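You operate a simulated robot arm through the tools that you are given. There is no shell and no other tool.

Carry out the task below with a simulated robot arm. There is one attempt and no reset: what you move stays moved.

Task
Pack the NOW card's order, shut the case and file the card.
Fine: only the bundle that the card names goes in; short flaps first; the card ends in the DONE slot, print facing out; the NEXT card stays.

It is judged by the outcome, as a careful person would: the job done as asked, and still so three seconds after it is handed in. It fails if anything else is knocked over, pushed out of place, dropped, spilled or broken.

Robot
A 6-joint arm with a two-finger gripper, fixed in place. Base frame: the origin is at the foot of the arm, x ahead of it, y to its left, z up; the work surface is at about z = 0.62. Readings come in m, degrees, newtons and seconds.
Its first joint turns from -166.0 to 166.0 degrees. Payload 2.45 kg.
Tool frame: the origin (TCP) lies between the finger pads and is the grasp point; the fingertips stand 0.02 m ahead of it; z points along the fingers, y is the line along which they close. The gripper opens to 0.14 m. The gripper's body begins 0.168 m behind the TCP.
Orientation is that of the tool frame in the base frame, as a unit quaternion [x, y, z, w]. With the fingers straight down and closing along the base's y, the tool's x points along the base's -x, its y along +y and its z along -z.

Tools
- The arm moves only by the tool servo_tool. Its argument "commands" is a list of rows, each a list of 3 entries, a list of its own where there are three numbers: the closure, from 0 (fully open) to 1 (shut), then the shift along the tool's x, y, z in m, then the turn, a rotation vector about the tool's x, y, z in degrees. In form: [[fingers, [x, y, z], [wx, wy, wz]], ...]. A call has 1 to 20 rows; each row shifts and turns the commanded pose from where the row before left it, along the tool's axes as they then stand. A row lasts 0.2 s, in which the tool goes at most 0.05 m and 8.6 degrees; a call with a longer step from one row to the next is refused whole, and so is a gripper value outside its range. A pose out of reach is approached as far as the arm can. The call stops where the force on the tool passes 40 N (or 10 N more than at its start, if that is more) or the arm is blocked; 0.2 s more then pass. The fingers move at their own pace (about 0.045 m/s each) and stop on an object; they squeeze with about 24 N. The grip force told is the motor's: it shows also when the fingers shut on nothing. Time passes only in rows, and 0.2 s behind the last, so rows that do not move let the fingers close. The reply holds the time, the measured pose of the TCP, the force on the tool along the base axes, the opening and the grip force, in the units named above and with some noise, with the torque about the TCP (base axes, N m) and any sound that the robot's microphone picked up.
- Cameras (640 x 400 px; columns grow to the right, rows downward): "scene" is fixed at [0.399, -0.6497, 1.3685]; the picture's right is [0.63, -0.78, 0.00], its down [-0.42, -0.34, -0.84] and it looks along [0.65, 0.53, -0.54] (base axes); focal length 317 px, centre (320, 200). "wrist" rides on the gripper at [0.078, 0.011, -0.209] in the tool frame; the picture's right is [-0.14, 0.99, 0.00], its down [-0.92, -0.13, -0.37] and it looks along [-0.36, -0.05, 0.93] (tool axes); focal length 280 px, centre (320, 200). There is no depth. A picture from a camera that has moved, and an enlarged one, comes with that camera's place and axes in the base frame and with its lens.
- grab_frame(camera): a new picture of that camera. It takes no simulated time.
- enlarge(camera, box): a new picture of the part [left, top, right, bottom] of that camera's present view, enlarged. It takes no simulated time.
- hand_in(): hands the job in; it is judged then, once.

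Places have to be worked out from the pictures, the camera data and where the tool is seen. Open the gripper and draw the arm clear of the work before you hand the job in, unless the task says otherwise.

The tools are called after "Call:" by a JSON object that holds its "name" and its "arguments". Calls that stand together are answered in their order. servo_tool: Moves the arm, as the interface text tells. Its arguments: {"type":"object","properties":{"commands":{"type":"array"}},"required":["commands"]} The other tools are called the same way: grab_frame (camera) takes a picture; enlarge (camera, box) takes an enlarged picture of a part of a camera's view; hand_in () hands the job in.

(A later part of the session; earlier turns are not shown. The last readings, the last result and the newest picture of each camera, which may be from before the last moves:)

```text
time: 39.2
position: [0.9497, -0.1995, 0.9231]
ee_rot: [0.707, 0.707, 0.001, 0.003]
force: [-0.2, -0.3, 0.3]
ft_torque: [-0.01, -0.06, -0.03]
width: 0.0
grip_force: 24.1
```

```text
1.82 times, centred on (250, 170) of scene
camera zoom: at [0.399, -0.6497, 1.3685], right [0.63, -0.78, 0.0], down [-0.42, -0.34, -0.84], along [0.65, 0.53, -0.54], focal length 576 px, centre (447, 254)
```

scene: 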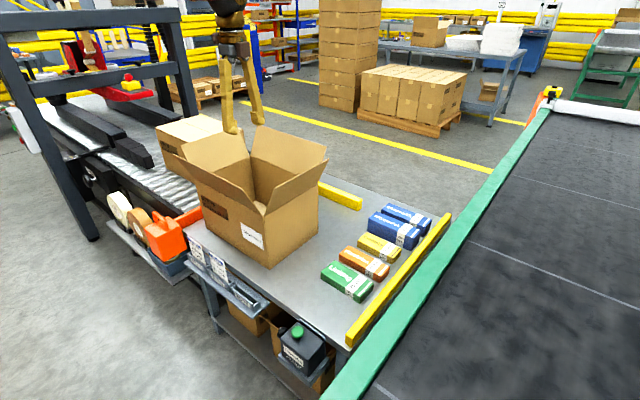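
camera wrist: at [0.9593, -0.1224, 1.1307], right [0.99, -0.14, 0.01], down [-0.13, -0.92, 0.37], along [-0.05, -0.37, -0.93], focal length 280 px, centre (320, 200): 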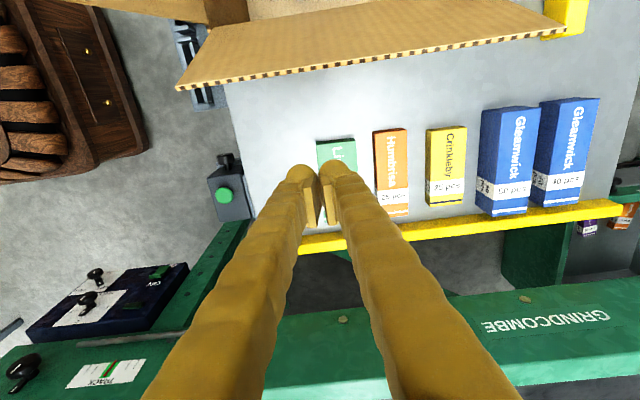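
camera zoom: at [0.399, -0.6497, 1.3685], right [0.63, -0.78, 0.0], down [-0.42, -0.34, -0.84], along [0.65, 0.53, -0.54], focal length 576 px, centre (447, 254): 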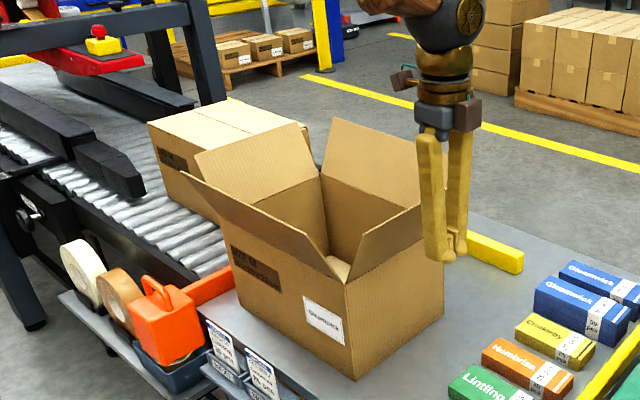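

The fingers are outside the y- flap with the tips at z of about 0.90. I'll push it inward (+y) gently to about y = -0.06 and check.

Call:
{"name": "servo_tool", "arguments": {"commands": [[1, [0.03, 0, 0], [0, 0, 0]], [1, [0.025, 0, 0], [0, 0, 0]], [1, [0.015, 0, 0], [0, 0, 0]], [1, [0.015, 0, 0], [0, 0, 0]], [1, [0.015, 0, 0], [0, 0, 0]], [1, [0.015, 0, 0], [0, 0, 0]], [1, [0.015, 0, 0], [0, 0, 0]], [1, [0.01, 0, 0], [0, 0, 0]]]}}

Call:
{"name": "enlarge", "arguments": {"camera": "scene", "box": [150, 60, 350, 280]}}

Call:
{"name": "grab_frame", "arguments": {"camera": "wrist"}}

```text
time: 41.0
position: [0.95, -0.0616, 0.922]
ee_rot: [0.707, 0.708, 0.001, 0.002]
force: [-0.1, 0.4, 0.5]
ft_torque: [-0.02, -0.01, 0.0]
width: 0.0001
grip_force: 24.4
```

```text
1.82 times, centred on (250, 170) of scene
camera zoom: at [0.399, -0.6497, 1.3685], right [0.63, -0.78, 0.0], down [-0.42, -0.34, -0.84], along [0.65, 0.53, -0.54], focal length 576 px, centre (447, 254)
```

zoom: 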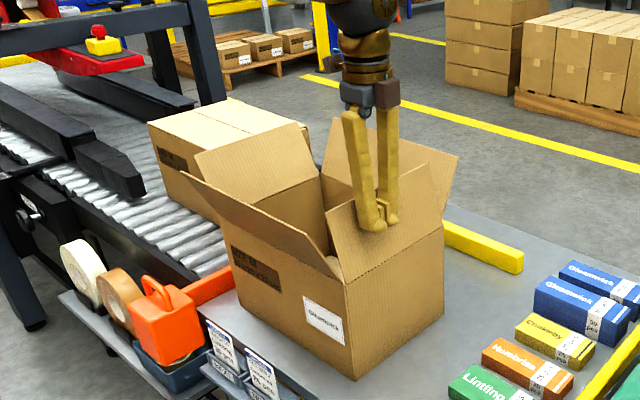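

```text
taken
camera wrist: at [0.9598, 0.0156, 1.1296], right [0.99, -0.14, 0.01], down [-0.13, -0.92, 0.37], along [-0.05, -0.37, -0.93], focal length 280 px, centre (320, 200)
```

wrist: 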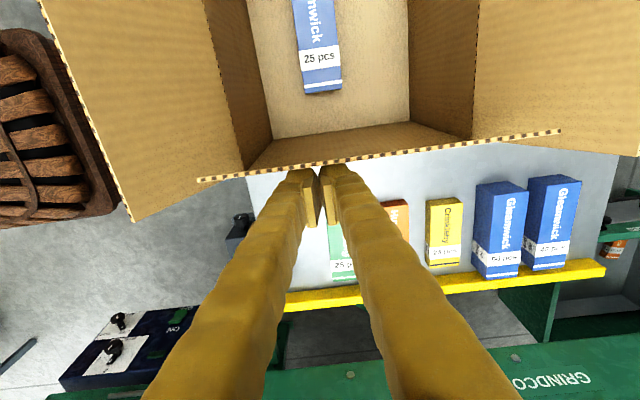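

The flap is upright and the force is negligible. I'll keep pushing it over and follow it down along its arc to nearly flat.

Call:
{"name": "servo_tool", "arguments": {"commands": [[1, [0.015, 0, 0], [0, 0, 0]], [1, [0.015, 0, 0], [0, 0, 0]], [1, [0.015, 0, 0], [0, 0, 0]], [1, [0.015, 0, 0.002], [0, 0, 0]], [1, [0.01, 0, 0.008], [0, 0, 0]], [1, [0.007, 0, 0.01], [0, 0, 0]], [1, [0.006, 0, 0.012], [0, 0, 0]], [1, [0.004, 0, 0.012], [0, 0, 0]], [1, [0.003, 0, 0.01], [0, 0, 0]], [1, [0.001, 0, 0.006], [0, 0, 0]], [1, [0, 0, 0], [0, 0, 0]]]}}

Call:
{"name": "enlarge", "arguments": {"camera": "scene", "box": [150, 60, 350, 280]}}

Call:
{"name": "grab_frame", "arguments": {"camera": "wrist"}}

```text
time: 43.4
position: [0.9505, 0.0311, 0.862]
ee_rot: [0.707, 0.707, 0.002, 0.003]
force: [-0.4, 0.9, -0.1]
ft_torque: [0.01, -0.05, 0.0]
width: 0.0
grip_force: 24.1
```

```text
1.82 times, centred on (250, 170) of scene
camera zoom: at [0.399, -0.6497, 1.3685], right [0.63, -0.78, 0.0], down [-0.42, -0.34, -0.84], along [0.65, 0.53, -0.54], focal length 576 px, centre (447, 254)
```

zoom: 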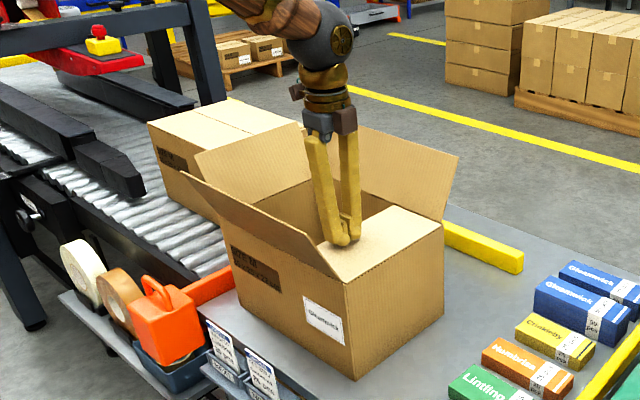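

```text
taken
camera wrist: at [0.9595, 0.1078, 1.0706], right [0.99, -0.14, 0.01], down [-0.13, -0.92, 0.37], along [-0.04, -0.37, -0.93], focal length 280 px, centre (320, 200)
```

wrist: 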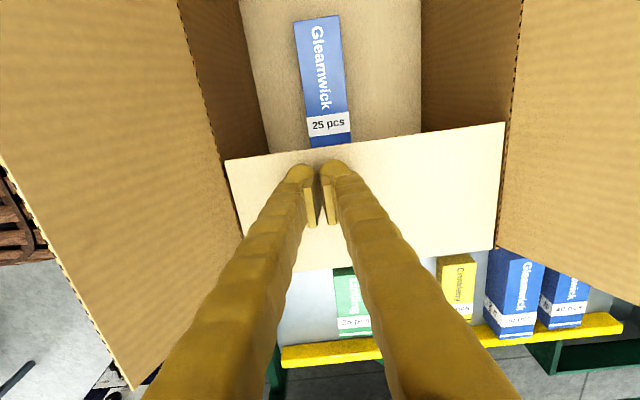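

The flap is nearly flat. I'll press 4 mm more, then lift away to see whether it stays.

Call:
{"name": "servo_tool", "arguments": {"commands": [[1, [0, 0, 0.003], [0, 0, 0]], [1, [0, 0, 0.002], [0, 0, 0]], [1, [0, 0, 0], [0, 0, 0]], [1, [0, 0, -0.02], [0, 0, 0]], [1, [0, 0, -0.04], [0, 0, 0]], [1, [0, 0, -0.04], [0, 0, 0]], [1, [0, 0, -0.04], [0, 0, 0]], [1, [0, 0, -0.04], [0, 0, 0]], [1, [0, 0, 0], [0, 0, 0]]]}}

Call:
{"name": "enlarge", "arguments": {"camera": "scene", "box": [150, 60, 350, 280]}}

Call:
{"name": "grab_frame", "arguments": {"camera": "wrist"}}

```text
time: 45.4
position: [0.9486, 0.0308, 1.0378]
ee_rot: [0.707, 0.707, 0.001, 0.003]
force: [-0.9, 0.0, 0.7]
ft_torque: [-0.03, 0.0, 0.0]
width: 0.0
grip_force: 24.3
```

```text
1.82 times, centred on (250, 170) of scene
camera zoom: at [0.399, -0.6497, 1.3685], right [0.63, -0.78, 0.0], down [-0.42, -0.34, -0.84], along [0.65, 0.53, -0.54], focal length 576 px, centre (447, 254)
```

zoom: 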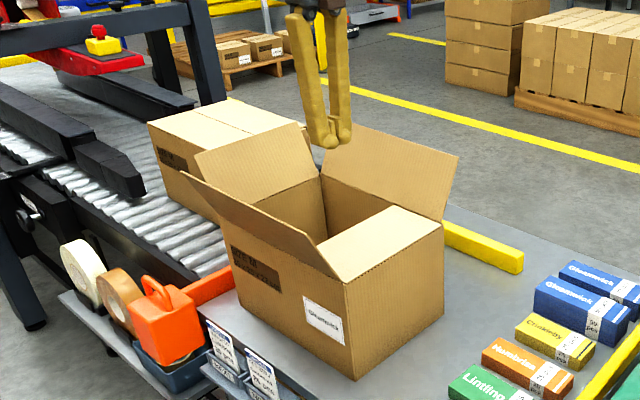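

```text
taken
camera wrist: at [0.9584, 0.109, 1.2454], right [0.99, -0.14, 0.01], down [-0.13, -0.92, 0.37], along [-0.05, -0.37, -0.93], focal length 280 px, centre (320, 200)
```

wrist: 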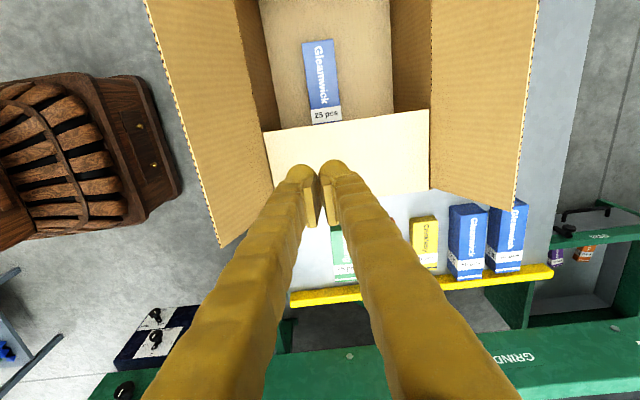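

The flap stays shut. Now the other short flap at the y+ end: I'll travel high to about (0.91, 0.42) and lower outside it.

Call:
{"name": "servo_tool", "arguments": {"commands": [[1, [0.03, -0.003, 0], [0, 0, 0]], [1, [0.03, -0.003, 0], [0, 0, 0]], [1, [0.03, -0.003, 0], [0, 0, 0]], [1, [0.03, -0.003, 0], [0, 0, 0]], [1, [0.03, -0.003, 0], [0, 0, 0]], [1, [0.03, -0.003, 0], [0, 0, 0]], [1, [0.03, -0.003, 0], [0, 0, 0]], [1, [0.03, -0.003, 0], [0, 0, 0]], [1, [0.03, -0.003, 0], [0, 0, 0]], [1, [0.03, -0.003, 0], [0, 0, 0]], [1, [0.03, -0.003, 0], [0, 0, 0]], [1, [0.03, -0.003, 0], [0, 0, 0]], [1, [0.03, -0.003, 0], [0, 0, 0]], [1, [0, 0, 0.03], [0, 0, 0]], [1, [0, 0, 0.04], [0, 0, 0]], [1, [0, 0, 0.035], [0, 0, 0]], [1, [0, 0, 0.01], [0, 0, 0]], [1, [0, 0, 0], [0, 0, 0]]]}}

Call:
{"name": "enlarge", "arguments": {"camera": "scene", "box": [150, 60, 350, 280]}}

Call:
{"name": "grab_frame", "arguments": {"camera": "wrist"}}

```text
time: 49.2
position: [0.9101, 0.4199, 0.9223]
ee_rot: [0.707, 0.707, 0.001, 0.003]
force: [0.9, 0.1, 0.6]
ft_torque: [-0.04, -0.03, -0.02]
width: 0.0
grip_force: 23.8
```

```text
1.82 times, centred on (250, 170) of scene
camera zoom: at [0.399, -0.6497, 1.3685], right [0.63, -0.78, 0.0], down [-0.42, -0.34, -0.84], along [0.65, 0.53, -0.54], focal length 576 px, centre (447, 254)
```

zoom: 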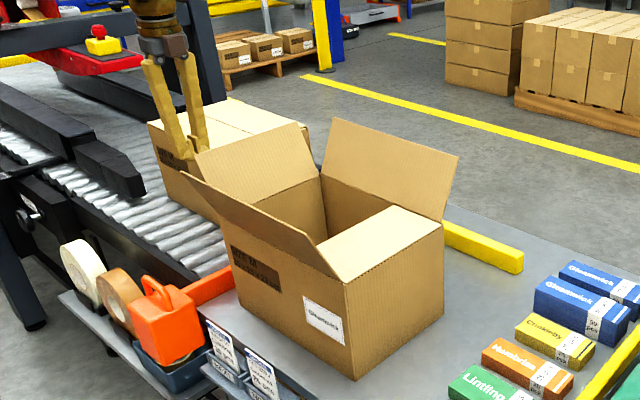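

```text
taken
camera wrist: at [0.9199, 0.4972, 1.1296], right [0.99, -0.14, 0.01], down [-0.13, -0.92, 0.37], along [-0.04, -0.37, -0.93], focal length 280 px, centre (320, 200)
```

wrist: 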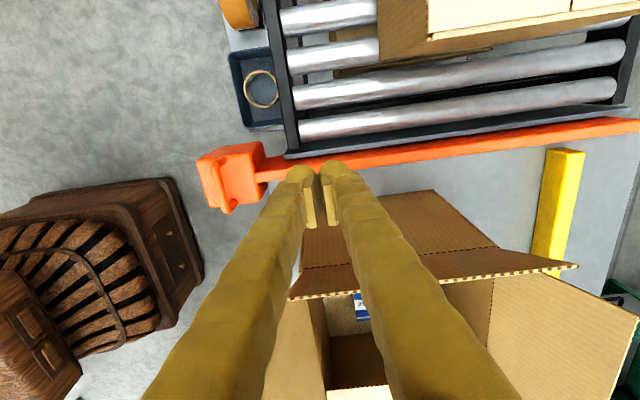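

The fingers are outside the y+ flap. I'll push it inward (-y), drifting x to about 0.93, until it is upright.

Call:
{"name": "servo_tool", "arguments": {"commands": [[1, [-0.03, 0.003, 0], [0, 0, 0]], [1, [-0.02, 0.003, 0], [0, 0, 0]], [1, [-0.015, 0.002, 0], [0, 0, 0]], [1, [-0.015, 0.002, 0], [0, 0, 0]], [1, [-0.015, 0.002, 0], [0, 0, 0]], [1, [-0.015, 0.002, 0], [0, 0, 0]], [1, [-0.015, 0.002, 0], [0, 0, 0]], [1, [-0.009, 0.002, 0], [0, 0, 0]], [1, [-0.015, 0.002, 0], [0, 0, 0]]]}}

Call:
{"name": "enlarge", "arguments": {"camera": "scene", "box": [150, 60, 350, 280]}}

```text
time: 51.2
position: [0.9307, 0.2713, 0.9227]
ee_rot: [0.707, 0.708, 0.002, 0.003]
force: [-0.4, -0.6, 0.0]
ft_torque: [-0.01, -0.01, -0.01]
width: 0.0
grip_force: 23.9
```

```text
1.82 times, centred on (250, 170) of scene
camera zoom: at [0.399, -0.6497, 1.3685], right [0.63, -0.78, 0.0], down [-0.42, -0.34, -0.84], along [0.65, 0.53, -0.54], focal length 576 px, centre (447, 254)
```

zoom: 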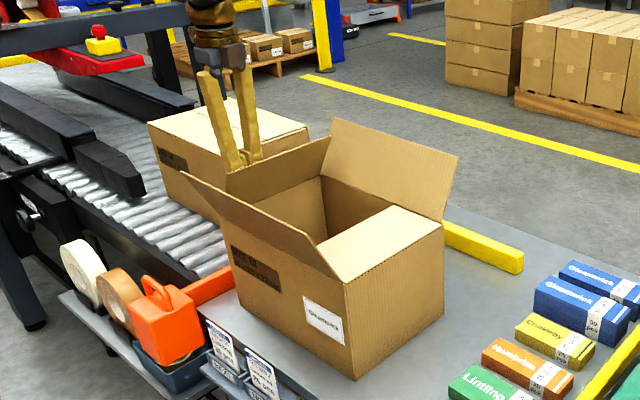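

It's upright and passing over. I'll follow it down along the arc and press lightly.

Call:
{"name": "servo_tool", "arguments": {"commands": [[1, [-0.015, 0, 0], [0, 0, 0]], [1, [-0.015, 0, 0], [0, 0, 0]], [1, [-0.015, 0, 0.002], [0, 0, 0]], [1, [-0.01, 0, 0.008], [0, 0, 0]], [1, [-0.007, 0, 0.01], [0, 0, 0]], [1, [-0.006, 0, 0.012], [0, 0, 0]], [1, [-0.004, 0, 0.012], [0, 0, 0]], [1, [-0.003, 0, 0.01], [0, 0, 0]], [1, [-0.001, 0, 0.006], [0, 0, 0]], [1, [0, 0, 0.004], [0, 0, 0]], [1, [0, 0, 0.001], [0, 0, 0]]]}}

Call:
{"name": "enlarge", "arguments": {"camera": "scene", "box": [150, 60, 350, 280]}}

Call:
{"name": "grab_frame", "arguments": {"camera": "wrist"}}

```text
time: 53.6
position: [0.9314, 0.1956, 0.8558]
ee_rot: [0.707, 0.708, 0.001, 0.003]
force: [0.6, -0.7, -0.3]
ft_torque: [0.02, -0.01, -0.01]
width: 0.0001
grip_force: 24.4
```

```text
1.82 times, centred on (250, 170) of scene
camera zoom: at [0.399, -0.6497, 1.3685], right [0.63, -0.78, 0.0], down [-0.42, -0.34, -0.84], along [0.65, 0.53, -0.54], focal length 576 px, centre (447, 254)
```

zoom: 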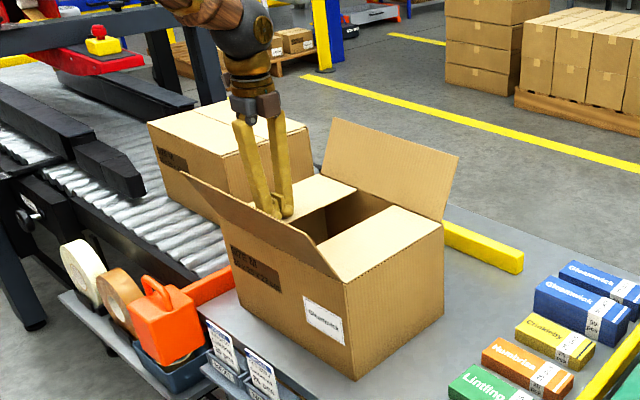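

```text
taken
camera wrist: at [0.9414, 0.273, 1.0644], right [0.99, -0.14, 0.01], down [-0.13, -0.92, 0.37], along [-0.05, -0.37, -0.93], focal length 280 px, centre (320, 200)
```

wrist: 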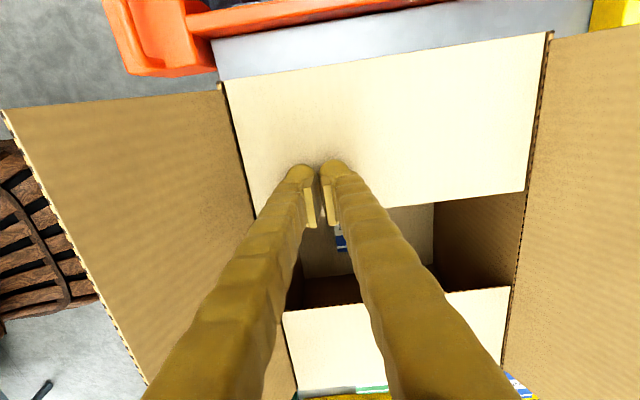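

Both short flaps are shut. For the far long flap I need to reach beyond x of about 1.18, so I'll rise over the case and tilt the tool outward to test the reach.

Call:
{"name": "servo_tool", "arguments": {"commands": [[1, [0, 0, -0.03], [0, 0, 0]], [1, [0, 0, -0.045], [0, 0, 0]], [1, [0, 0, -0.045], [0, 0, 0]], [1, [0, 0, -0.045], [0, 0, 0]], [1, [0, 0, -0.045], [0, 0, 0]], [1, [0, 0, -0.035], [0, 0, 0]], [1, [-0.035, 0, 0], [-8.6, 0, 0]], [1, [-0.035, 0, 0], [-8.6, 0, 0]], [1, [-0.035, 0, 0], [-8.6, 0, 0]], [1, [0, 0, 0], [-8.6, 0, 0]], [1, [0, 0, 0], [0, 0, 0]]]}}

Call:
{"name": "grab_frame", "arguments": {"camera": "scene"}}

Call:
{"name": "grab_frame", "arguments": {"camera": "wrist"}}

```text
time: 56.0
position: [0.9307, 0.0913, 1.1023]
ee_rot: [0.675, 0.675, 0.211, 0.212]
force: [0.3, -0.3, 0.1]
ft_torque: [-0.02, 0.0, 0.01]
width: 0.0001
grip_force: 24.4
```

```text
taken
```

scene: 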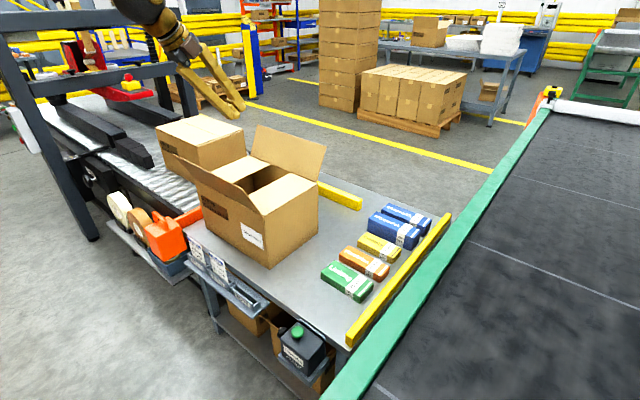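

```text
taken
camera wrist: at [0.8195, 0.1678, 1.2782], right [0.81, -0.14, 0.57], down [-0.32, -0.92, 0.23], along [0.49, -0.37, -0.79], focal length 280 px, centre (320, 200)
```

wrist: 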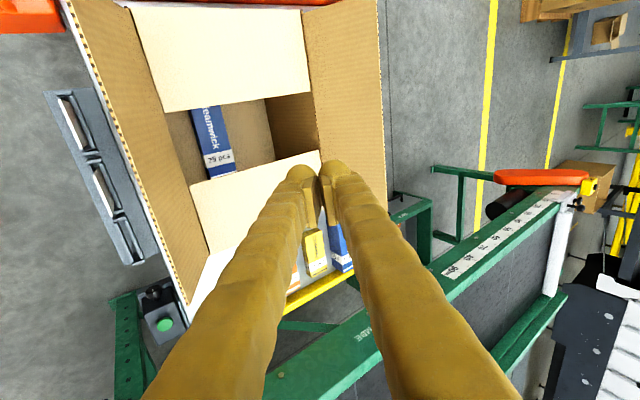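

The tilt works. I'll extend outward over the far flap to about x 1.22 at z 1.07 and see whether the arm gets there.

Call:
{"name": "servo_tool", "arguments": {"commands": [[1, [0, 0.02775, 0.0236], [0, 0, 0]], [1, [0, 0.02775, 0.0236], [0, 0, 0]], [1, [0, 0.02775, 0.0236], [0, 0, 0]], [1, [0, 0.02775, 0.0236], [0, 0, 0]], [1, [0, 0.02775, 0.0236], [0, 0, 0]], [1, [0, 0.02775, 0.0236], [0, 0, 0]], [1, [0, 0.02775, 0.0236], [0, 0, 0]], [1, [0, 0.02775, 0.0236], [0, 0, 0]], [1, [0, 0, 0], [0, 0, 0]]]}}

Call:
{"name": "grab_frame", "arguments": {"camera": "scene"}}

```text
time: 58.0
position: [1.2214, 0.0936, 1.075]
ee_rot: [0.674, 0.676, 0.21, 0.212]
force: [-0.1, -0.9, 0.5]
ft_torque: [0.0, 0.01, 0.0]
width: 0.0002
grip_force: 23.6
```

```text
taken
```

scene: 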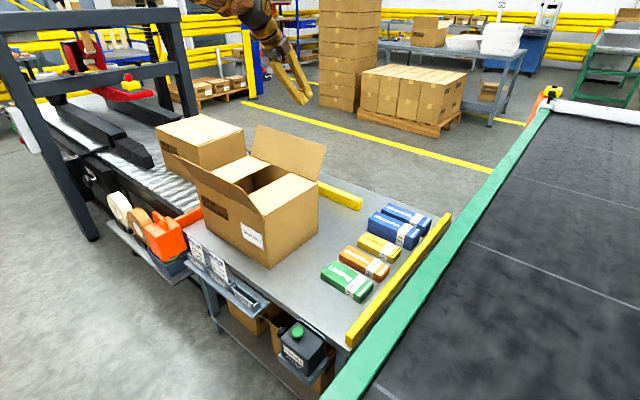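

It reached (1.221, 0.094, 1.075). I'll lower straight down beyond the far flap's outer edge to z of about 0.94.

Call:
{"name": "servo_tool", "arguments": {"commands": [[1, [0, -0.01526, 0.0223], [0, 0, 0]], [1, [0, -0.01526, 0.0223], [0, 0, 0]], [1, [0, -0.01526, 0.0223], [0, 0, 0]], [1, [0, -0.01526, 0.0223], [0, 0, 0]], [1, [0, -0.01526, 0.0223], [0, 0, 0]], [1, [0, 0, 0], [0, 0, 0]]]}}

Call:
{"name": "enlarge", "arguments": {"camera": "scene", "box": [170, 60, 390, 260]}}

Call:
{"name": "grab_frame", "arguments": {"camera": "wrist"}}

```text
time: 59.4
position: [1.2197, 0.0904, 0.9385]
ee_rot: [0.675, 0.675, 0.21, 0.211]
force: [0.2, -0.4, -0.6]
ft_torque: [-0.02, 0.01, 0.02]
width: 0.0
grip_force: 24.1
```

```text
2.00 times, centred on (280, 160) of scene
camera zoom: at [0.399, -0.6497, 1.3685], right [0.63, -0.78, 0.0], down [-0.42, -0.34, -0.84], along [0.65, 0.53, -0.54], focal length 633 px, centre (400, 280)
```

zoom: 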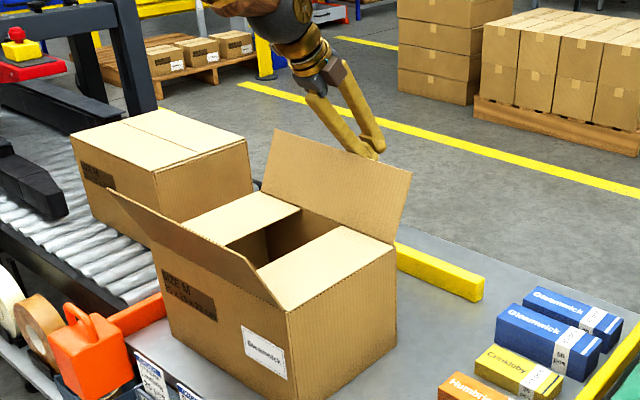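

```text
taken
camera wrist: at [1.1096, 0.1689, 1.1157], right [0.81, -0.14, 0.56], down [-0.31, -0.92, 0.23], along [0.49, -0.37, -0.79], focal length 280 px, centre (320, 200)
```

wrist: 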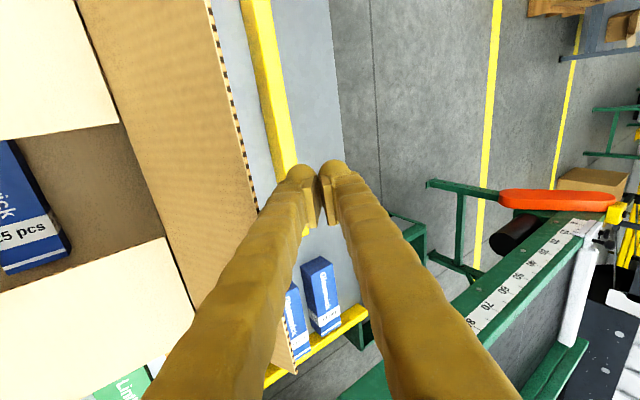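

The fingertips are hooked just beyond the far flap's outer edge. I'll draw the flap back toward me along its arc to upright.

Call:
{"name": "servo_tool", "arguments": {"commands": [[1, [0, -0.0143, -0.014], [0, 0, 0]], [1, [0, -0.0075, -0.0112], [0, 0, 0]], [1, [0, -0.0075, -0.0112], [0, 0, 0]], [1, [0, -0.0117, -0.0104], [0, 0, 0]], [1, [0, -0.0117, -0.0104], [0, 0, 0]], [1, [0, -0.0139, -0.0071], [0, 0, 0]], [1, [0, -0.0139, -0.0071], [0, 0, 0]]]}}

Call:
{"name": "enlarge", "arguments": {"camera": "scene", "box": [170, 60, 390, 260]}}

Call:
{"name": "grab_frame", "arguments": {"camera": "wrist"}}

```text
time: 61.0
position: [1.1163, 0.0913, 0.9507]
ee_rot: [0.674, 0.675, 0.212, 0.212]
force: [0.6, -0.1, -0.1]
ft_torque: [0.0, 0.01, -0.01]
width: 0.0
grip_force: 24.2
```

```text
2.00 times, centred on (280, 160) of scene
camera zoom: at [0.399, -0.6497, 1.3685], right [0.63, -0.78, 0.0], down [-0.42, -0.34, -0.84], along [0.65, 0.53, -0.54], focal length 633 px, centre (400, 280)
```

zoom: 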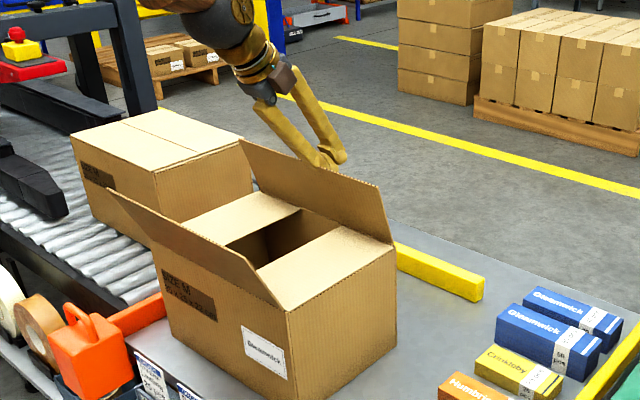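

```text
taken
camera wrist: at [1.0048, 0.1686, 1.1276], right [0.81, -0.14, 0.56], down [-0.31, -0.92, 0.23], along [0.49, -0.37, -0.79], focal length 280 px, centre (320, 200)
```

wrist: 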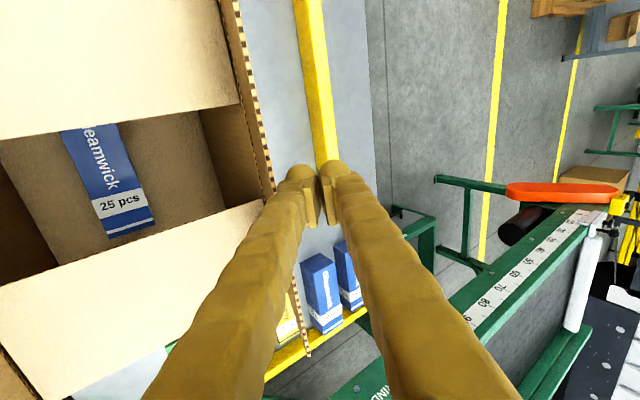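

The far flap is past upright with almost no force. I'll continue along the arc and fold it down.

Call:
{"name": "servo_tool", "arguments": {"commands": [[1, [0, -0.015, -0.0037], [0, 0, 0]], [1, [0, -0.015, -0.0037], [0, 0, 0]], [1, [0, -0.0132, 0.0006], [0, 0, 0]], [1, [0, -0.0132, 0.0006], [0, 0, 0]], [1, [0, -0.0111, 0.0039], [0, 0, 0]], [1, [0, -0.0111, 0.0039], [0, 0, 0]], [1, [0, -0.01, 0.0065], [0, 0, 0]], [1, [0, -0.01, 0.0065], [0, 0, 0]], [1, [0, -0.0063, 0.0066], [0, 0, 0]], [1, [0, 0, 0], [0, 0, 0]]]}}

Call:
{"name": "enlarge", "arguments": {"camera": "scene", "box": [170, 60, 390, 260]}}

Call:
{"name": "grab_frame", "arguments": {"camera": "wrist"}}

```text
time: 63.2
position: [1.0407, 0.0901, 0.8751]
ee_rot: [0.675, 0.675, 0.21, 0.212]
force: [0.4, 0.2, 0.0]
ft_torque: [0.04, 0.03, -0.01]
width: 0.0003
grip_force: 24.2
```

```text
2.00 times, centred on (280, 160) of scene
camera zoom: at [0.399, -0.6497, 1.3685], right [0.63, -0.78, 0.0], down [-0.42, -0.34, -0.84], along [0.65, 0.53, -0.54], focal length 633 px, centre (400, 280)
```

zoom: 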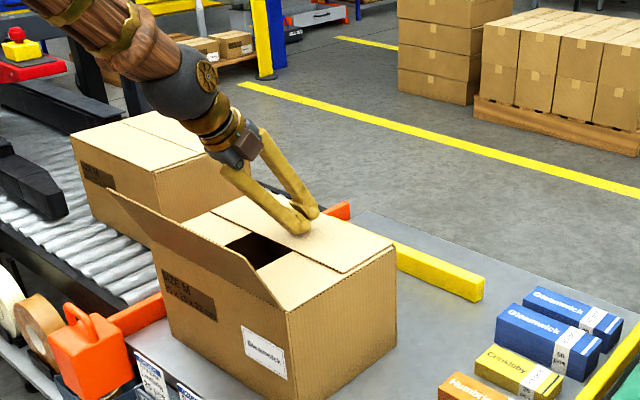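

```text
taken
camera wrist: at [0.9299, 0.1676, 1.0511], right [0.81, -0.14, 0.56], down [-0.31, -0.92, 0.23], along [0.49, -0.37, -0.79], focal length 280 px, centre (320, 200)
```

wrist: 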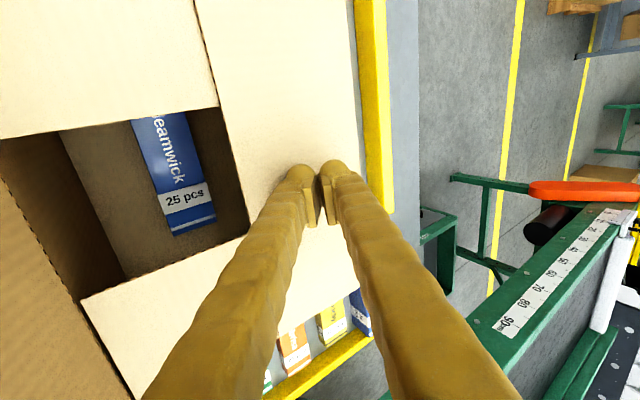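

It's almost flat on the short flaps. I'll press down a few millimetres more, then lift off.

Call:
{"name": "servo_tool", "arguments": {"commands": [[1, [0, -0.0017, 0.0025], [0, 0, 0]], [1, [0, -0.0017, 0.0025], [0, 0, 0]], [1, [0, -0.0011, 0.0016], [0, 0, 0]], [1, [0, 0, 0], [0, 0, 0]]]}}

Call:
{"name": "enlarge", "arguments": {"camera": "scene", "box": [200, 130, 340, 260]}}

```text
time: 64.2
position: [1.0394, 0.0903, 0.8659]
ee_rot: [0.675, 0.675, 0.21, 0.212]
force: [0.3, -0.4, 0.2]
ft_torque: [-0.03, -0.03, 0.04]
width: 0.0
grip_force: 23.8
```

```text
3.08 times, centred on (270, 195) of scene
camera zoom: at [0.399, -0.6497, 1.3685], right [0.63, -0.78, 0.0], down [-0.42, -0.34, -0.84], along [0.65, 0.53, -0.54], focal length 974 px, centre (474, 215)
```

zoom: 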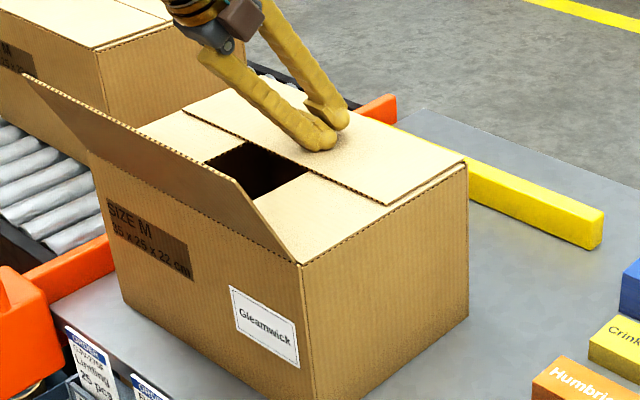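

The far flap is down on the short flaps. I'll lift off, straighten the tool and go around to the outside of the near flap at about x 0.75.

Call:
{"name": "servo_tool", "arguments": {"commands": [[1, [0, 0.0113, -0.0165], [0, 0, 0]], [1, [0, 0.0226, -0.033], [0, 0, 0]], [1, [0, 0.0226, -0.033], [0, 0, 0]], [1, [0, 0.0226, -0.033], [0, 0, 0]], [1, [0, 0.0226, -0.033], [0, 0, 0]], [1, [0, 0.0113, -0.0165], [0, 0, 0]], [1, [0, 0, 0], [8.6, 0, 0]], [1, [0, 0, 0], [8.6, 0, 0]], [1, [0, 0, 0], [8.6, 0, 0]], [1, [0, 0, 0], [8.6, 0, 0]], [1, [0, -0.0365, 0], [0, 0, 0]], [1, [0, -0.0365, 0], [0, 0, 0]], [1, [0, -0.0365, 0], [0, 0, 0]], [1, [0, -0.0365, 0], [0, 0, 0]], [1, [0, -0.0365, 0], [0, 0, 0]], [1, [0, -0.0365, 0], [0, 0, 0]], [1, [0, -0.0365, 0], [0, 0, 0]], [1, [0, -0.0365, 0], [0, 0, 0]], [1, [0, 0, 0], [0, 0, 0]]]}}

Call:
{"name": "grab_frame", "arguments": {"camera": "scene"}}

Call:
{"name": "grab_frame", "arguments": {"camera": "wrist"}}

```text
time: 68.2
position: [0.7476, 0.0908, 1.0643]
ee_rot: [0.707, 0.707, 0.002, 0.002]
force: [0.1, -0.2, 0.1]
ft_torque: [-0.02, 0.01, -0.05]
width: 0.0
grip_force: 23.9
```

```text
taken
```

scene: 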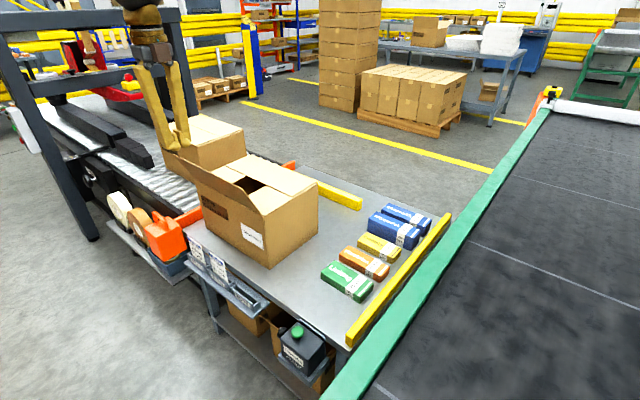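

```text
taken
camera wrist: at [0.7568, 0.1688, 1.2716], right [0.99, -0.14, 0.01], down [-0.13, -0.92, 0.37], along [-0.05, -0.37, -0.93], focal length 280 px, centre (320, 200)
```

wrist: 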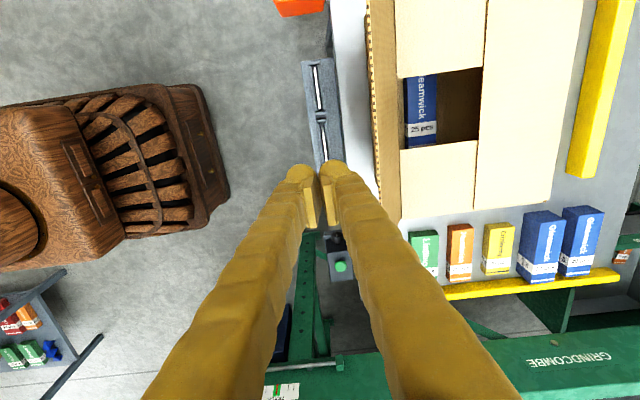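

I'm outside the near flap. I'll descend and push it inward (+x) past upright.

Call:
{"name": "servo_tool", "arguments": {"commands": [[1, [0, 0, 0.04], [0, 0, 0]], [1, [0, 0, 0.04], [0, 0, 0]], [1, [0, 0, 0.04], [0, 0, 0]], [1, [0, 0, 0.022], [0, 0, 0]], [1, [0, 0.03, 0], [0, 0, 0]], [1, [0, 0.015, 0], [0, 0, 0]], [1, [0, 0.015, 0], [0, 0, 0]], [1, [0, 0.015, 0], [0, 0, 0]], [1, [0, 0.015, 0], [0, 0, 0]], [1, [0, 0.015, 0], [0, 0, 0]], [1, [0, 0.015, 0], [0, 0, 0]], [1, [0, 0.015, 0], [0, 0, 0]]]}}

Call:
{"name": "enlarge", "arguments": {"camera": "scene", "box": [150, 60, 350, 280]}}

```text
time: 70.8
position: [0.8833, 0.0901, 0.9235]
ee_rot: [0.707, 0.707, 0.001, 0.003]
force: [0.5, -0.2, 0.5]
ft_torque: [-0.01, -0.02, 0.01]
width: 0.0
grip_force: 24.3
```

```text
1.82 times, centred on (250, 170) of scene
camera zoom: at [0.399, -0.6497, 1.3685], right [0.63, -0.78, 0.0], down [-0.42, -0.34, -0.84], along [0.65, 0.53, -0.54], focal length 576 px, centre (447, 254)
```

zoom: 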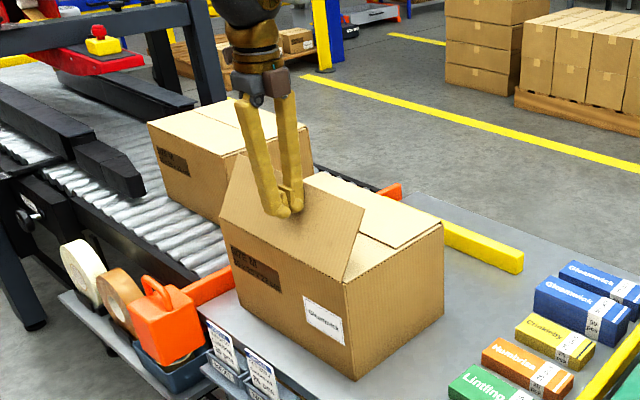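

The near flap is past upright. I'll fold it down.

Call:
{"name": "servo_tool", "arguments": {"commands": [[1, [0, 0.015, 0], [0, 0, 0]], [1, [0, 0.015, 0], [0, 0, 0]], [1, [0, 0.0105, 0.002], [0, 0, 0]], [1, [0, 0.01, 0.008], [0, 0, 0]], [1, [0, 0.007, 0.01], [0, 0, 0]], [1, [0, 0.006, 0.012], [0, 0, 0]], [1, [0, 0.004, 0.012], [0, 0, 0]], [1, [0, 0.002, 0.01], [0, 0, 0]], [1, [0, 0.001, 0.005], [0, 0, 0]], [1, [0, 0, 0.003], [0, 0, 0]], [1, [0, 0, 0], [0, 0, 0]]]}}

Call:
{"name": "enlarge", "arguments": {"camera": "scene", "box": [150, 100, 350, 280]}}

Call:
{"name": "grab_frame", "arguments": {"camera": "wrist"}}

```text
time: 73.2
position: [0.954, 0.0893, 0.861]
ee_rot: [0.708, 0.707, 0.001, 0.002]
force: [0.1, 0.3, -0.4]
ft_torque: [-0.04, 0.04, -0.02]
width: 0.0
grip_force: 24.0
```

```text
2.22 times, centred on (250, 190) of scene
camera zoom: at [0.399, -0.6497, 1.3685], right [0.63, -0.78, 0.0], down [-0.42, -0.34, -0.84], along [0.65, 0.53, -0.54], focal length 704 px, centre (476, 222)
```

zoom: 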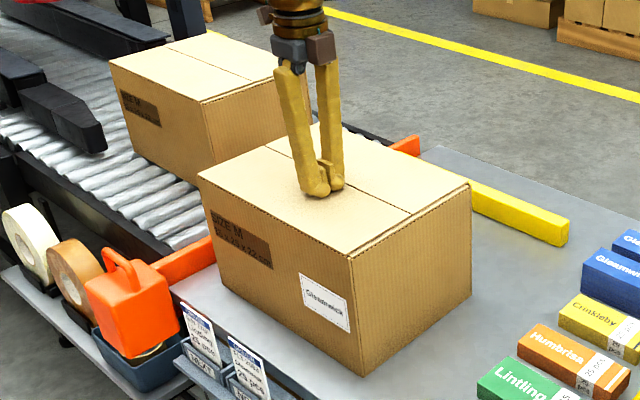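

```text
taken
camera wrist: at [0.9632, 0.1676, 1.0695], right [0.99, -0.14, 0.01], down [-0.13, -0.92, 0.37], along [-0.04, -0.37, -0.93], focal length 280 px, centre (320, 200)
```

wrist: 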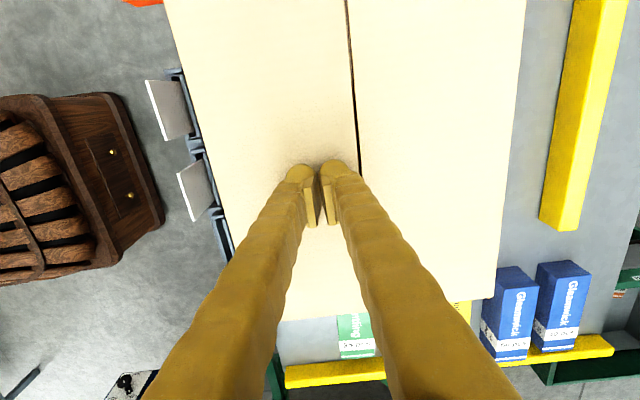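

All the flaps are folded and the top is nearly flush. I'll press gently near the seam to seat both long flaps.

Call:
{"name": "servo_tool", "arguments": {"commands": [[1, [0, 0, 0.002], [0, 0, 0]], [1, [0, 0, 0.002], [0, 0, 0]], [1, [0, 0, 0.001], [0, 0, 0]], [1, [0, 0, 0], [0, 0, 0]]]}}

Call:
{"name": "enlarge", "arguments": {"camera": "scene", "box": [200, 130, 340, 260]}}

```text
time: 74.2
position: [0.9544, 0.0897, 0.8589]
ee_rot: [0.706, 0.708, 0.002, 0.004]
force: [-4.6, -0.2, 11.5]
ft_torque: [0.0, 0.12, -0.02]
width: 0.0062
grip_force: 24.2
stopped in row 4: the force on the tool passed its limit at 42 N (the readings are from after the stop); the commanded pose is now the measured one
```

```text
3.08 times, centred on (270, 195) of scene
camera zoom: at [0.399, -0.6497, 1.3685], right [0.63, -0.78, 0.0], down [-0.42, -0.34, -0.84], along [0.65, 0.53, -0.54], focal length 974 px, centre (474, 215)
```

zoom: 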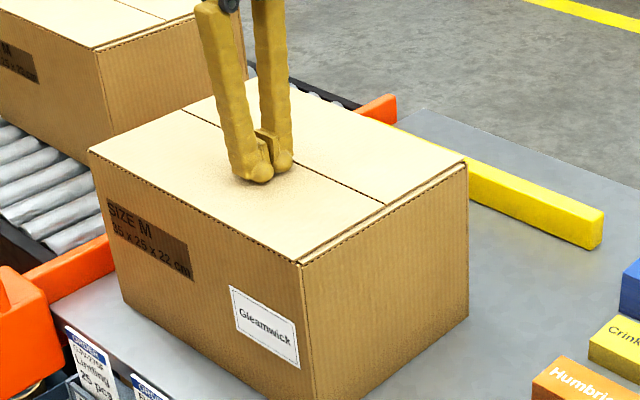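

The near flap is firmly seated. I'll lift off and inspect the top.

Call:
{"name": "servo_tool", "arguments": {"commands": [[1, [0, 0, -0.01], [0, 0, 0]], [1, [0, 0, -0.03], [0, 0, 0]], [1, [0, 0, -0.04], [0, 0, 0]], [1, [0, 0, -0.04], [0, 0, 0]], [1, [0, 0, -0.04], [0, 0, 0]], [1, [0, 0, -0.04], [0, 0, 0]], [1, [0, 0, 0], [0, 0, 0]]]}}

Call:
{"name": "enlarge", "arguments": {"camera": "scene", "box": [190, 130, 330, 270]}}

Call:
{"name": "grab_frame", "arguments": {"camera": "wrist"}}

```text
time: 75.8
position: [0.9544, 0.0901, 1.0583]
ee_rot: [0.707, 0.707, 0.002, 0.003]
force: [0.4, 0.1, 0.5]
ft_torque: [0.05, 0.03, -0.06]
width: 0.0
grip_force: 24.6
```

```text
2.86 times, centred on (260, 200) of scene
camera zoom: at [0.399, -0.6497, 1.3685], right [0.63, -0.78, 0.0], down [-0.42, -0.34, -0.84], along [0.65, 0.53, -0.54], focal length 905 px, centre (491, 200)
```

zoom: 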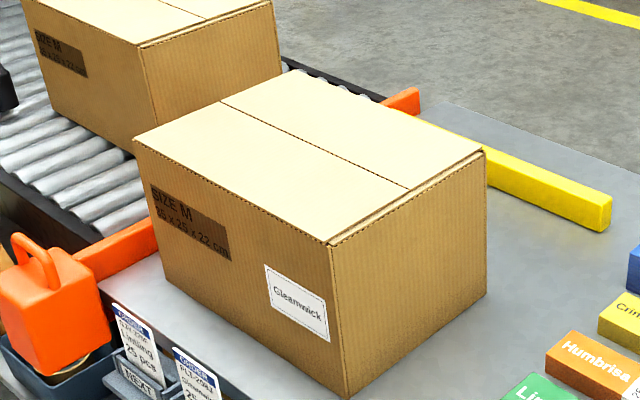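

```text
taken
camera wrist: at [0.9634, 0.1673, 1.2663], right [0.99, -0.14, 0.01], down [-0.13, -0.92, 0.37], along [-0.04, -0.37, -0.93], focal length 280 px, centre (320, 200)
```

wrist: 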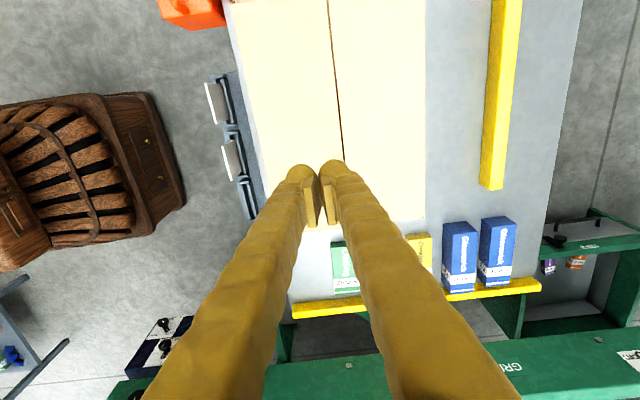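

The case is shut flat and hasn't moved. Next is the card: I'll move over the card rack with the fingers slightly open and take a close look.

Call:
{"name": "servo_tool", "arguments": {"commands": [[0.7, [-0.005, -0.033, 0], [0, 0, 0]], [0.7, [-0.009, -0.0335, 0], [0, 0, 0]], [0.7, [-0.009, -0.0335, 0], [0, 0, 0]], [0.7, [-0.009, -0.0335, 0], [0, 0, 0]], [0.7, [-0.009, -0.0335, 0], [0, 0, 0]], [0.7, [-0.009, -0.033, 0], [0, 0, 0]], [0.7, [0, 0, 0.045], [0, 0, 0]], [0.7, [0, 0, 0.045], [0, 0, 0]], [0.7, [0, 0, 0.04], [0, 0, 0]], [0.7, [0, 0, 0], [0, 0, 0]]]}}

Call:
{"name": "grab_frame", "arguments": {"camera": "wrist"}}

Call:
{"name": "enlarge", "arguments": {"camera": "scene", "box": [170, 200, 290, 320]}}

```text
time: 78.0
position: [0.7524, 0.0399, 0.9273]
ee_rot: [0.707, 0.707, 0.002, 0.002]
force: [0.5, -0.3, 0.3]
ft_torque: [0.01, -0.01, -0.01]
width: 0.042
grip_force: 0.0
```

```text
taken
camera wrist: at [0.7623, 0.1168, 1.1358], right [0.99, -0.14, 0.01], down [-0.13, -0.92, 0.37], along [-0.04, -0.37, -0.93], focal length 280 px, centre (320, 200)
```

wrist: 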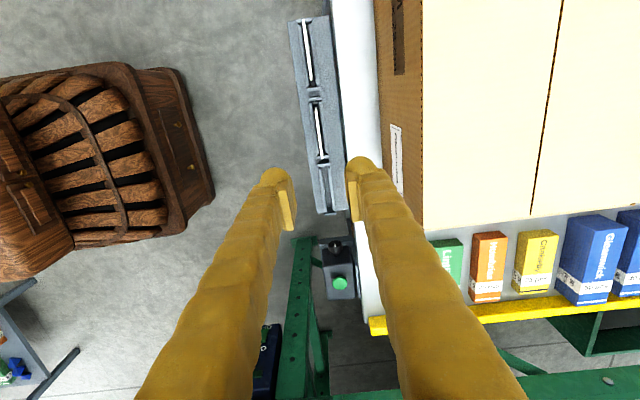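

```text
3.33 times, centred on (230, 260) of scene
camera zoom: at [0.399, -0.6497, 1.3685], right [0.63, -0.78, 0.0], down [-0.42, -0.34, -0.84], along [0.65, 0.53, -0.54], focal length 1056 px, centre (620, 0)
```

zoom: 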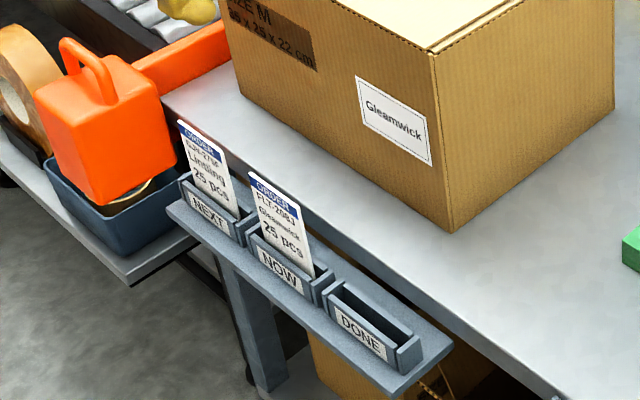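

Call:
{"name": "enlarge", "arguments": {"camera": "wrist", "box": [270, 0, 390, 220]}}

Call:
{"name": "enlarge", "arguments": {"camera": "wrist", "box": [280, 80, 380, 180]}}

Call:
{"name": "enlarge", "arguments": {"camera": "scene", "box": [205, 245, 270, 310]}}

```text
1.82 times, centred on (330, 110) of wrist
camera zoom: at [0.7623, 0.1168, 1.1358], right [0.99, -0.14, 0.01], down [-0.13, -0.92, 0.37], along [-0.04, -0.37, -0.93], focal length 510 px, centre (302, 364)
```

zoom: 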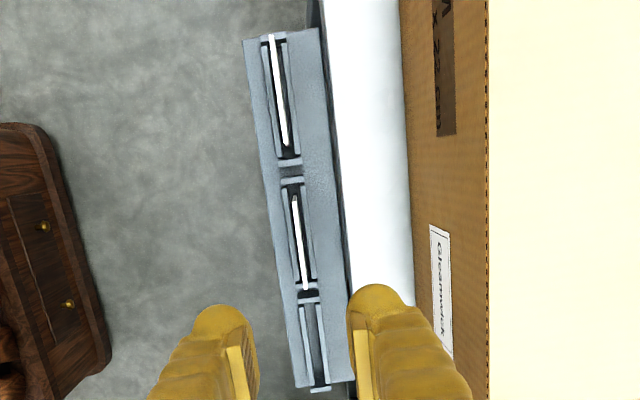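

```text
4.00 times, centred on (330, 130) of wrist
camera zoom: at [0.7623, 0.1168, 1.1358], right [0.99, -0.14, 0.01], down [-0.13, -0.92, 0.37], along [-0.04, -0.37, -0.93], focal length 1122 px, centre (280, 480)
```

zoom: 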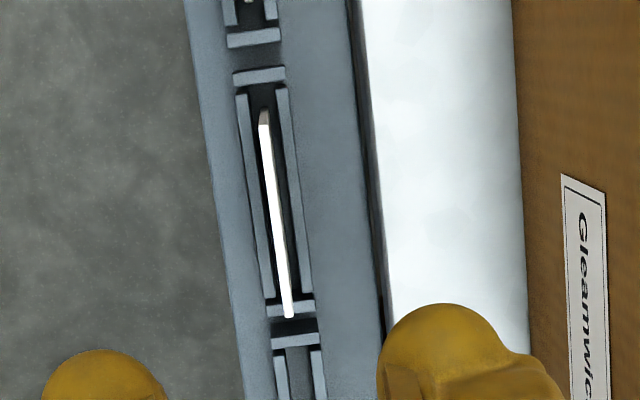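

```text
6.15 times, centred on (238, 278) of scene
camera zoom: at [0.399, -0.6497, 1.3685], right [0.63, -0.78, 0.0], down [-0.42, -0.34, -0.84], along [0.65, 0.53, -0.54], focal length 1949 px, centre (828, -277)
```

zoom: 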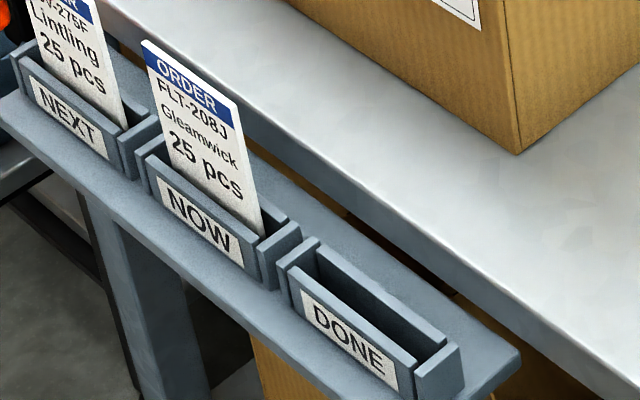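

The NOW card stands nearly vertical at x of about 0.755, y 0.011–0.089, with its top at about z 0.70 and the slot rims at about 0.62. The slot pitch is about 0.117 m toward -y. I'll line up over the card and come down to just above its top edge.

Call:
{"name": "servo_tool", "arguments": {"commands": [[0.78, [0.01, 0.002, 0.04], [0, 0, 0]], [0.78, [0, 0, 0.045], [0, 0, 0]], [0.78, [0, 0, 0.045], [0, 0, 0]], [0.78, [0, 0, 0.04], [0, 0, 0]], [0.78, [0, 0, 0], [0, 0, 0]]]}}

Call:
{"name": "grab_frame", "arguments": {"camera": "wrist"}}

Call:
{"name": "enlarge", "arguments": {"camera": "scene", "box": [185, 200, 275, 310]}}

```text
time: 79.2
position: [0.7576, 0.0492, 0.7583]
ee_rot: [0.707, 0.707, 0.003, 0.003]
force: [-0.3, 0.1, 1.2]
ft_torque: [0.03, 0.0, 0.01]
width: 0.031
grip_force: 0.0
```

```text
taken
camera wrist: at [0.7665, 0.1261, 0.9654], right [0.99, -0.14, 0.01], down [-0.13, -0.92, 0.37], along [-0.04, -0.37, -0.93], focal length 280 px, centre (320, 200)
```

wrist: 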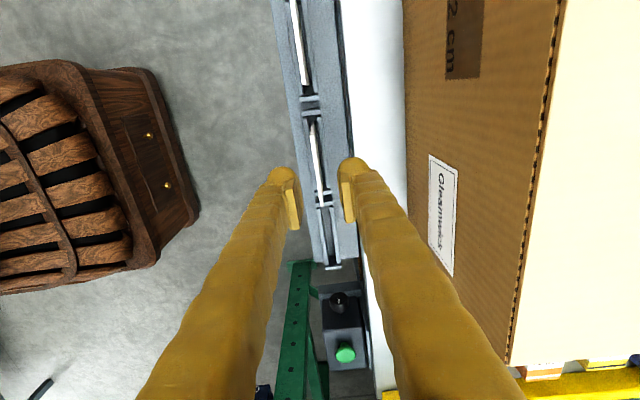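

```text
3.64 times, centred on (230, 255) of scene
camera zoom: at [0.399, -0.6497, 1.3685], right [0.63, -0.78, 0.0], down [-0.42, -0.34, -0.84], along [0.65, 0.53, -0.54], focal length 1152 px, centre (647, 0)
```

zoom: 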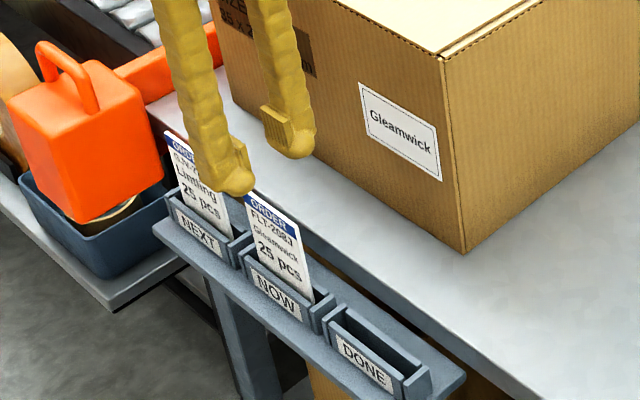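

Call:
{"name": "enlarge", "arguments": {"camera": "wrist", "box": [260, 100, 380, 220]}}

```text
3.33 times, centred on (320, 160) of wrist
camera zoom: at [0.7665, 0.1261, 0.9654], right [0.99, -0.14, 0.01], down [-0.13, -0.92, 0.37], along [-0.04, -0.37, -0.93], focal length 935 px, centre (320, 333)
```

zoom: 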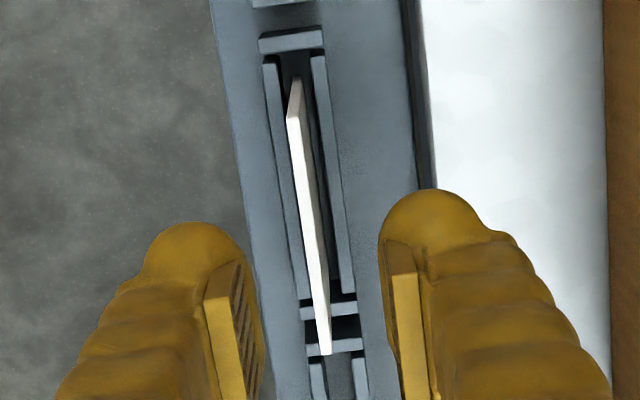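

The card's top centre is at (0.755, 0.050) and the tool is about 2.5 mm too far in +x. I'll correct, descend to TCP z of about 0.672 and close on the card.

Call:
{"name": "servo_tool", "arguments": {"commands": [[0.78, [0, -0.0025, 0.02], [0, 0, 0]], [0.78, [0, 0, 0.025], [0, 0, 0]], [0.78, [0, 0, 0.025], [0, 0, 0]], [0.78, [0, 0, 0.016], [0, 0, 0]], [0.78, [0, 0, 0], [0, 0, 0]], [1, [0, 0, 0], [0, 0, 0]], [1, [0, 0, 0], [0, 0, 0]], [1, [0, 0, 0], [0, 0, 0]], [1, [0, 0, 0], [0, 0, 0]]]}}

Call:
{"name": "enlarge", "arguments": {"camera": "wrist", "box": [260, 80, 380, 220]}}

Call:
{"name": "enlarge", "arguments": {"camera": "scene", "box": [185, 200, 275, 310]}}

```text
time: 81.2
position: [0.7525, 0.0486, 0.6715]
ee_rot: [0.707, 0.707, 0.002, 0.002]
force: [0.1, 0.2, -0.4]
ft_torque: [-0.02, 0.0, 0.0]
width: 0.0062
grip_force: 24.2
```

```text
2.86 times, centred on (320, 150) of wrist
camera zoom: at [0.7634, 0.1266, 0.8796], right [0.99, -0.14, 0.01], down [-0.13, -0.92, 0.37], along [-0.04, -0.37, -0.93], focal length 801 px, centre (320, 343)
```

zoom: 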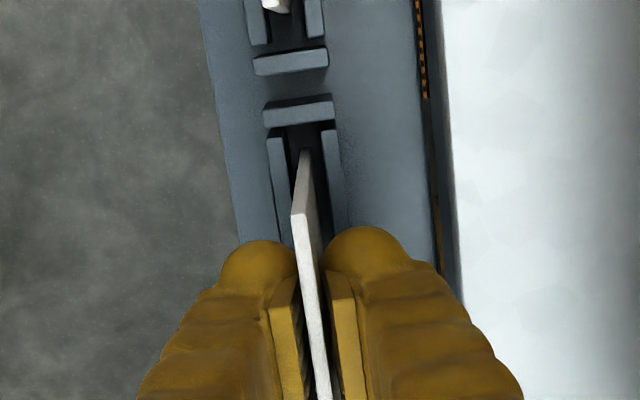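

```text
3.64 times, centred on (230, 255) of scene
camera zoom: at [0.399, -0.6497, 1.3685], right [0.63, -0.78, 0.0], down [-0.42, -0.34, -0.84], along [0.65, 0.53, -0.54], focal length 1152 px, centre (647, 0)
```

zoom: 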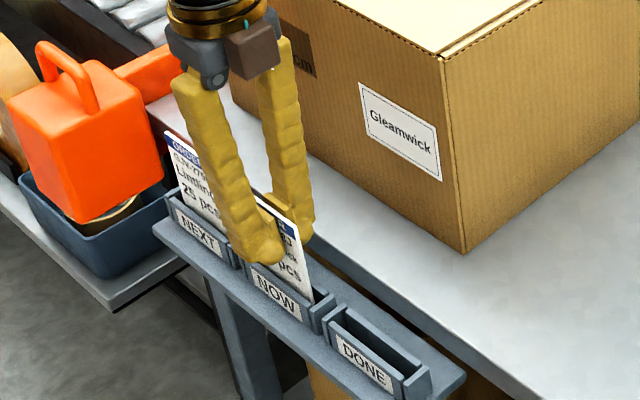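

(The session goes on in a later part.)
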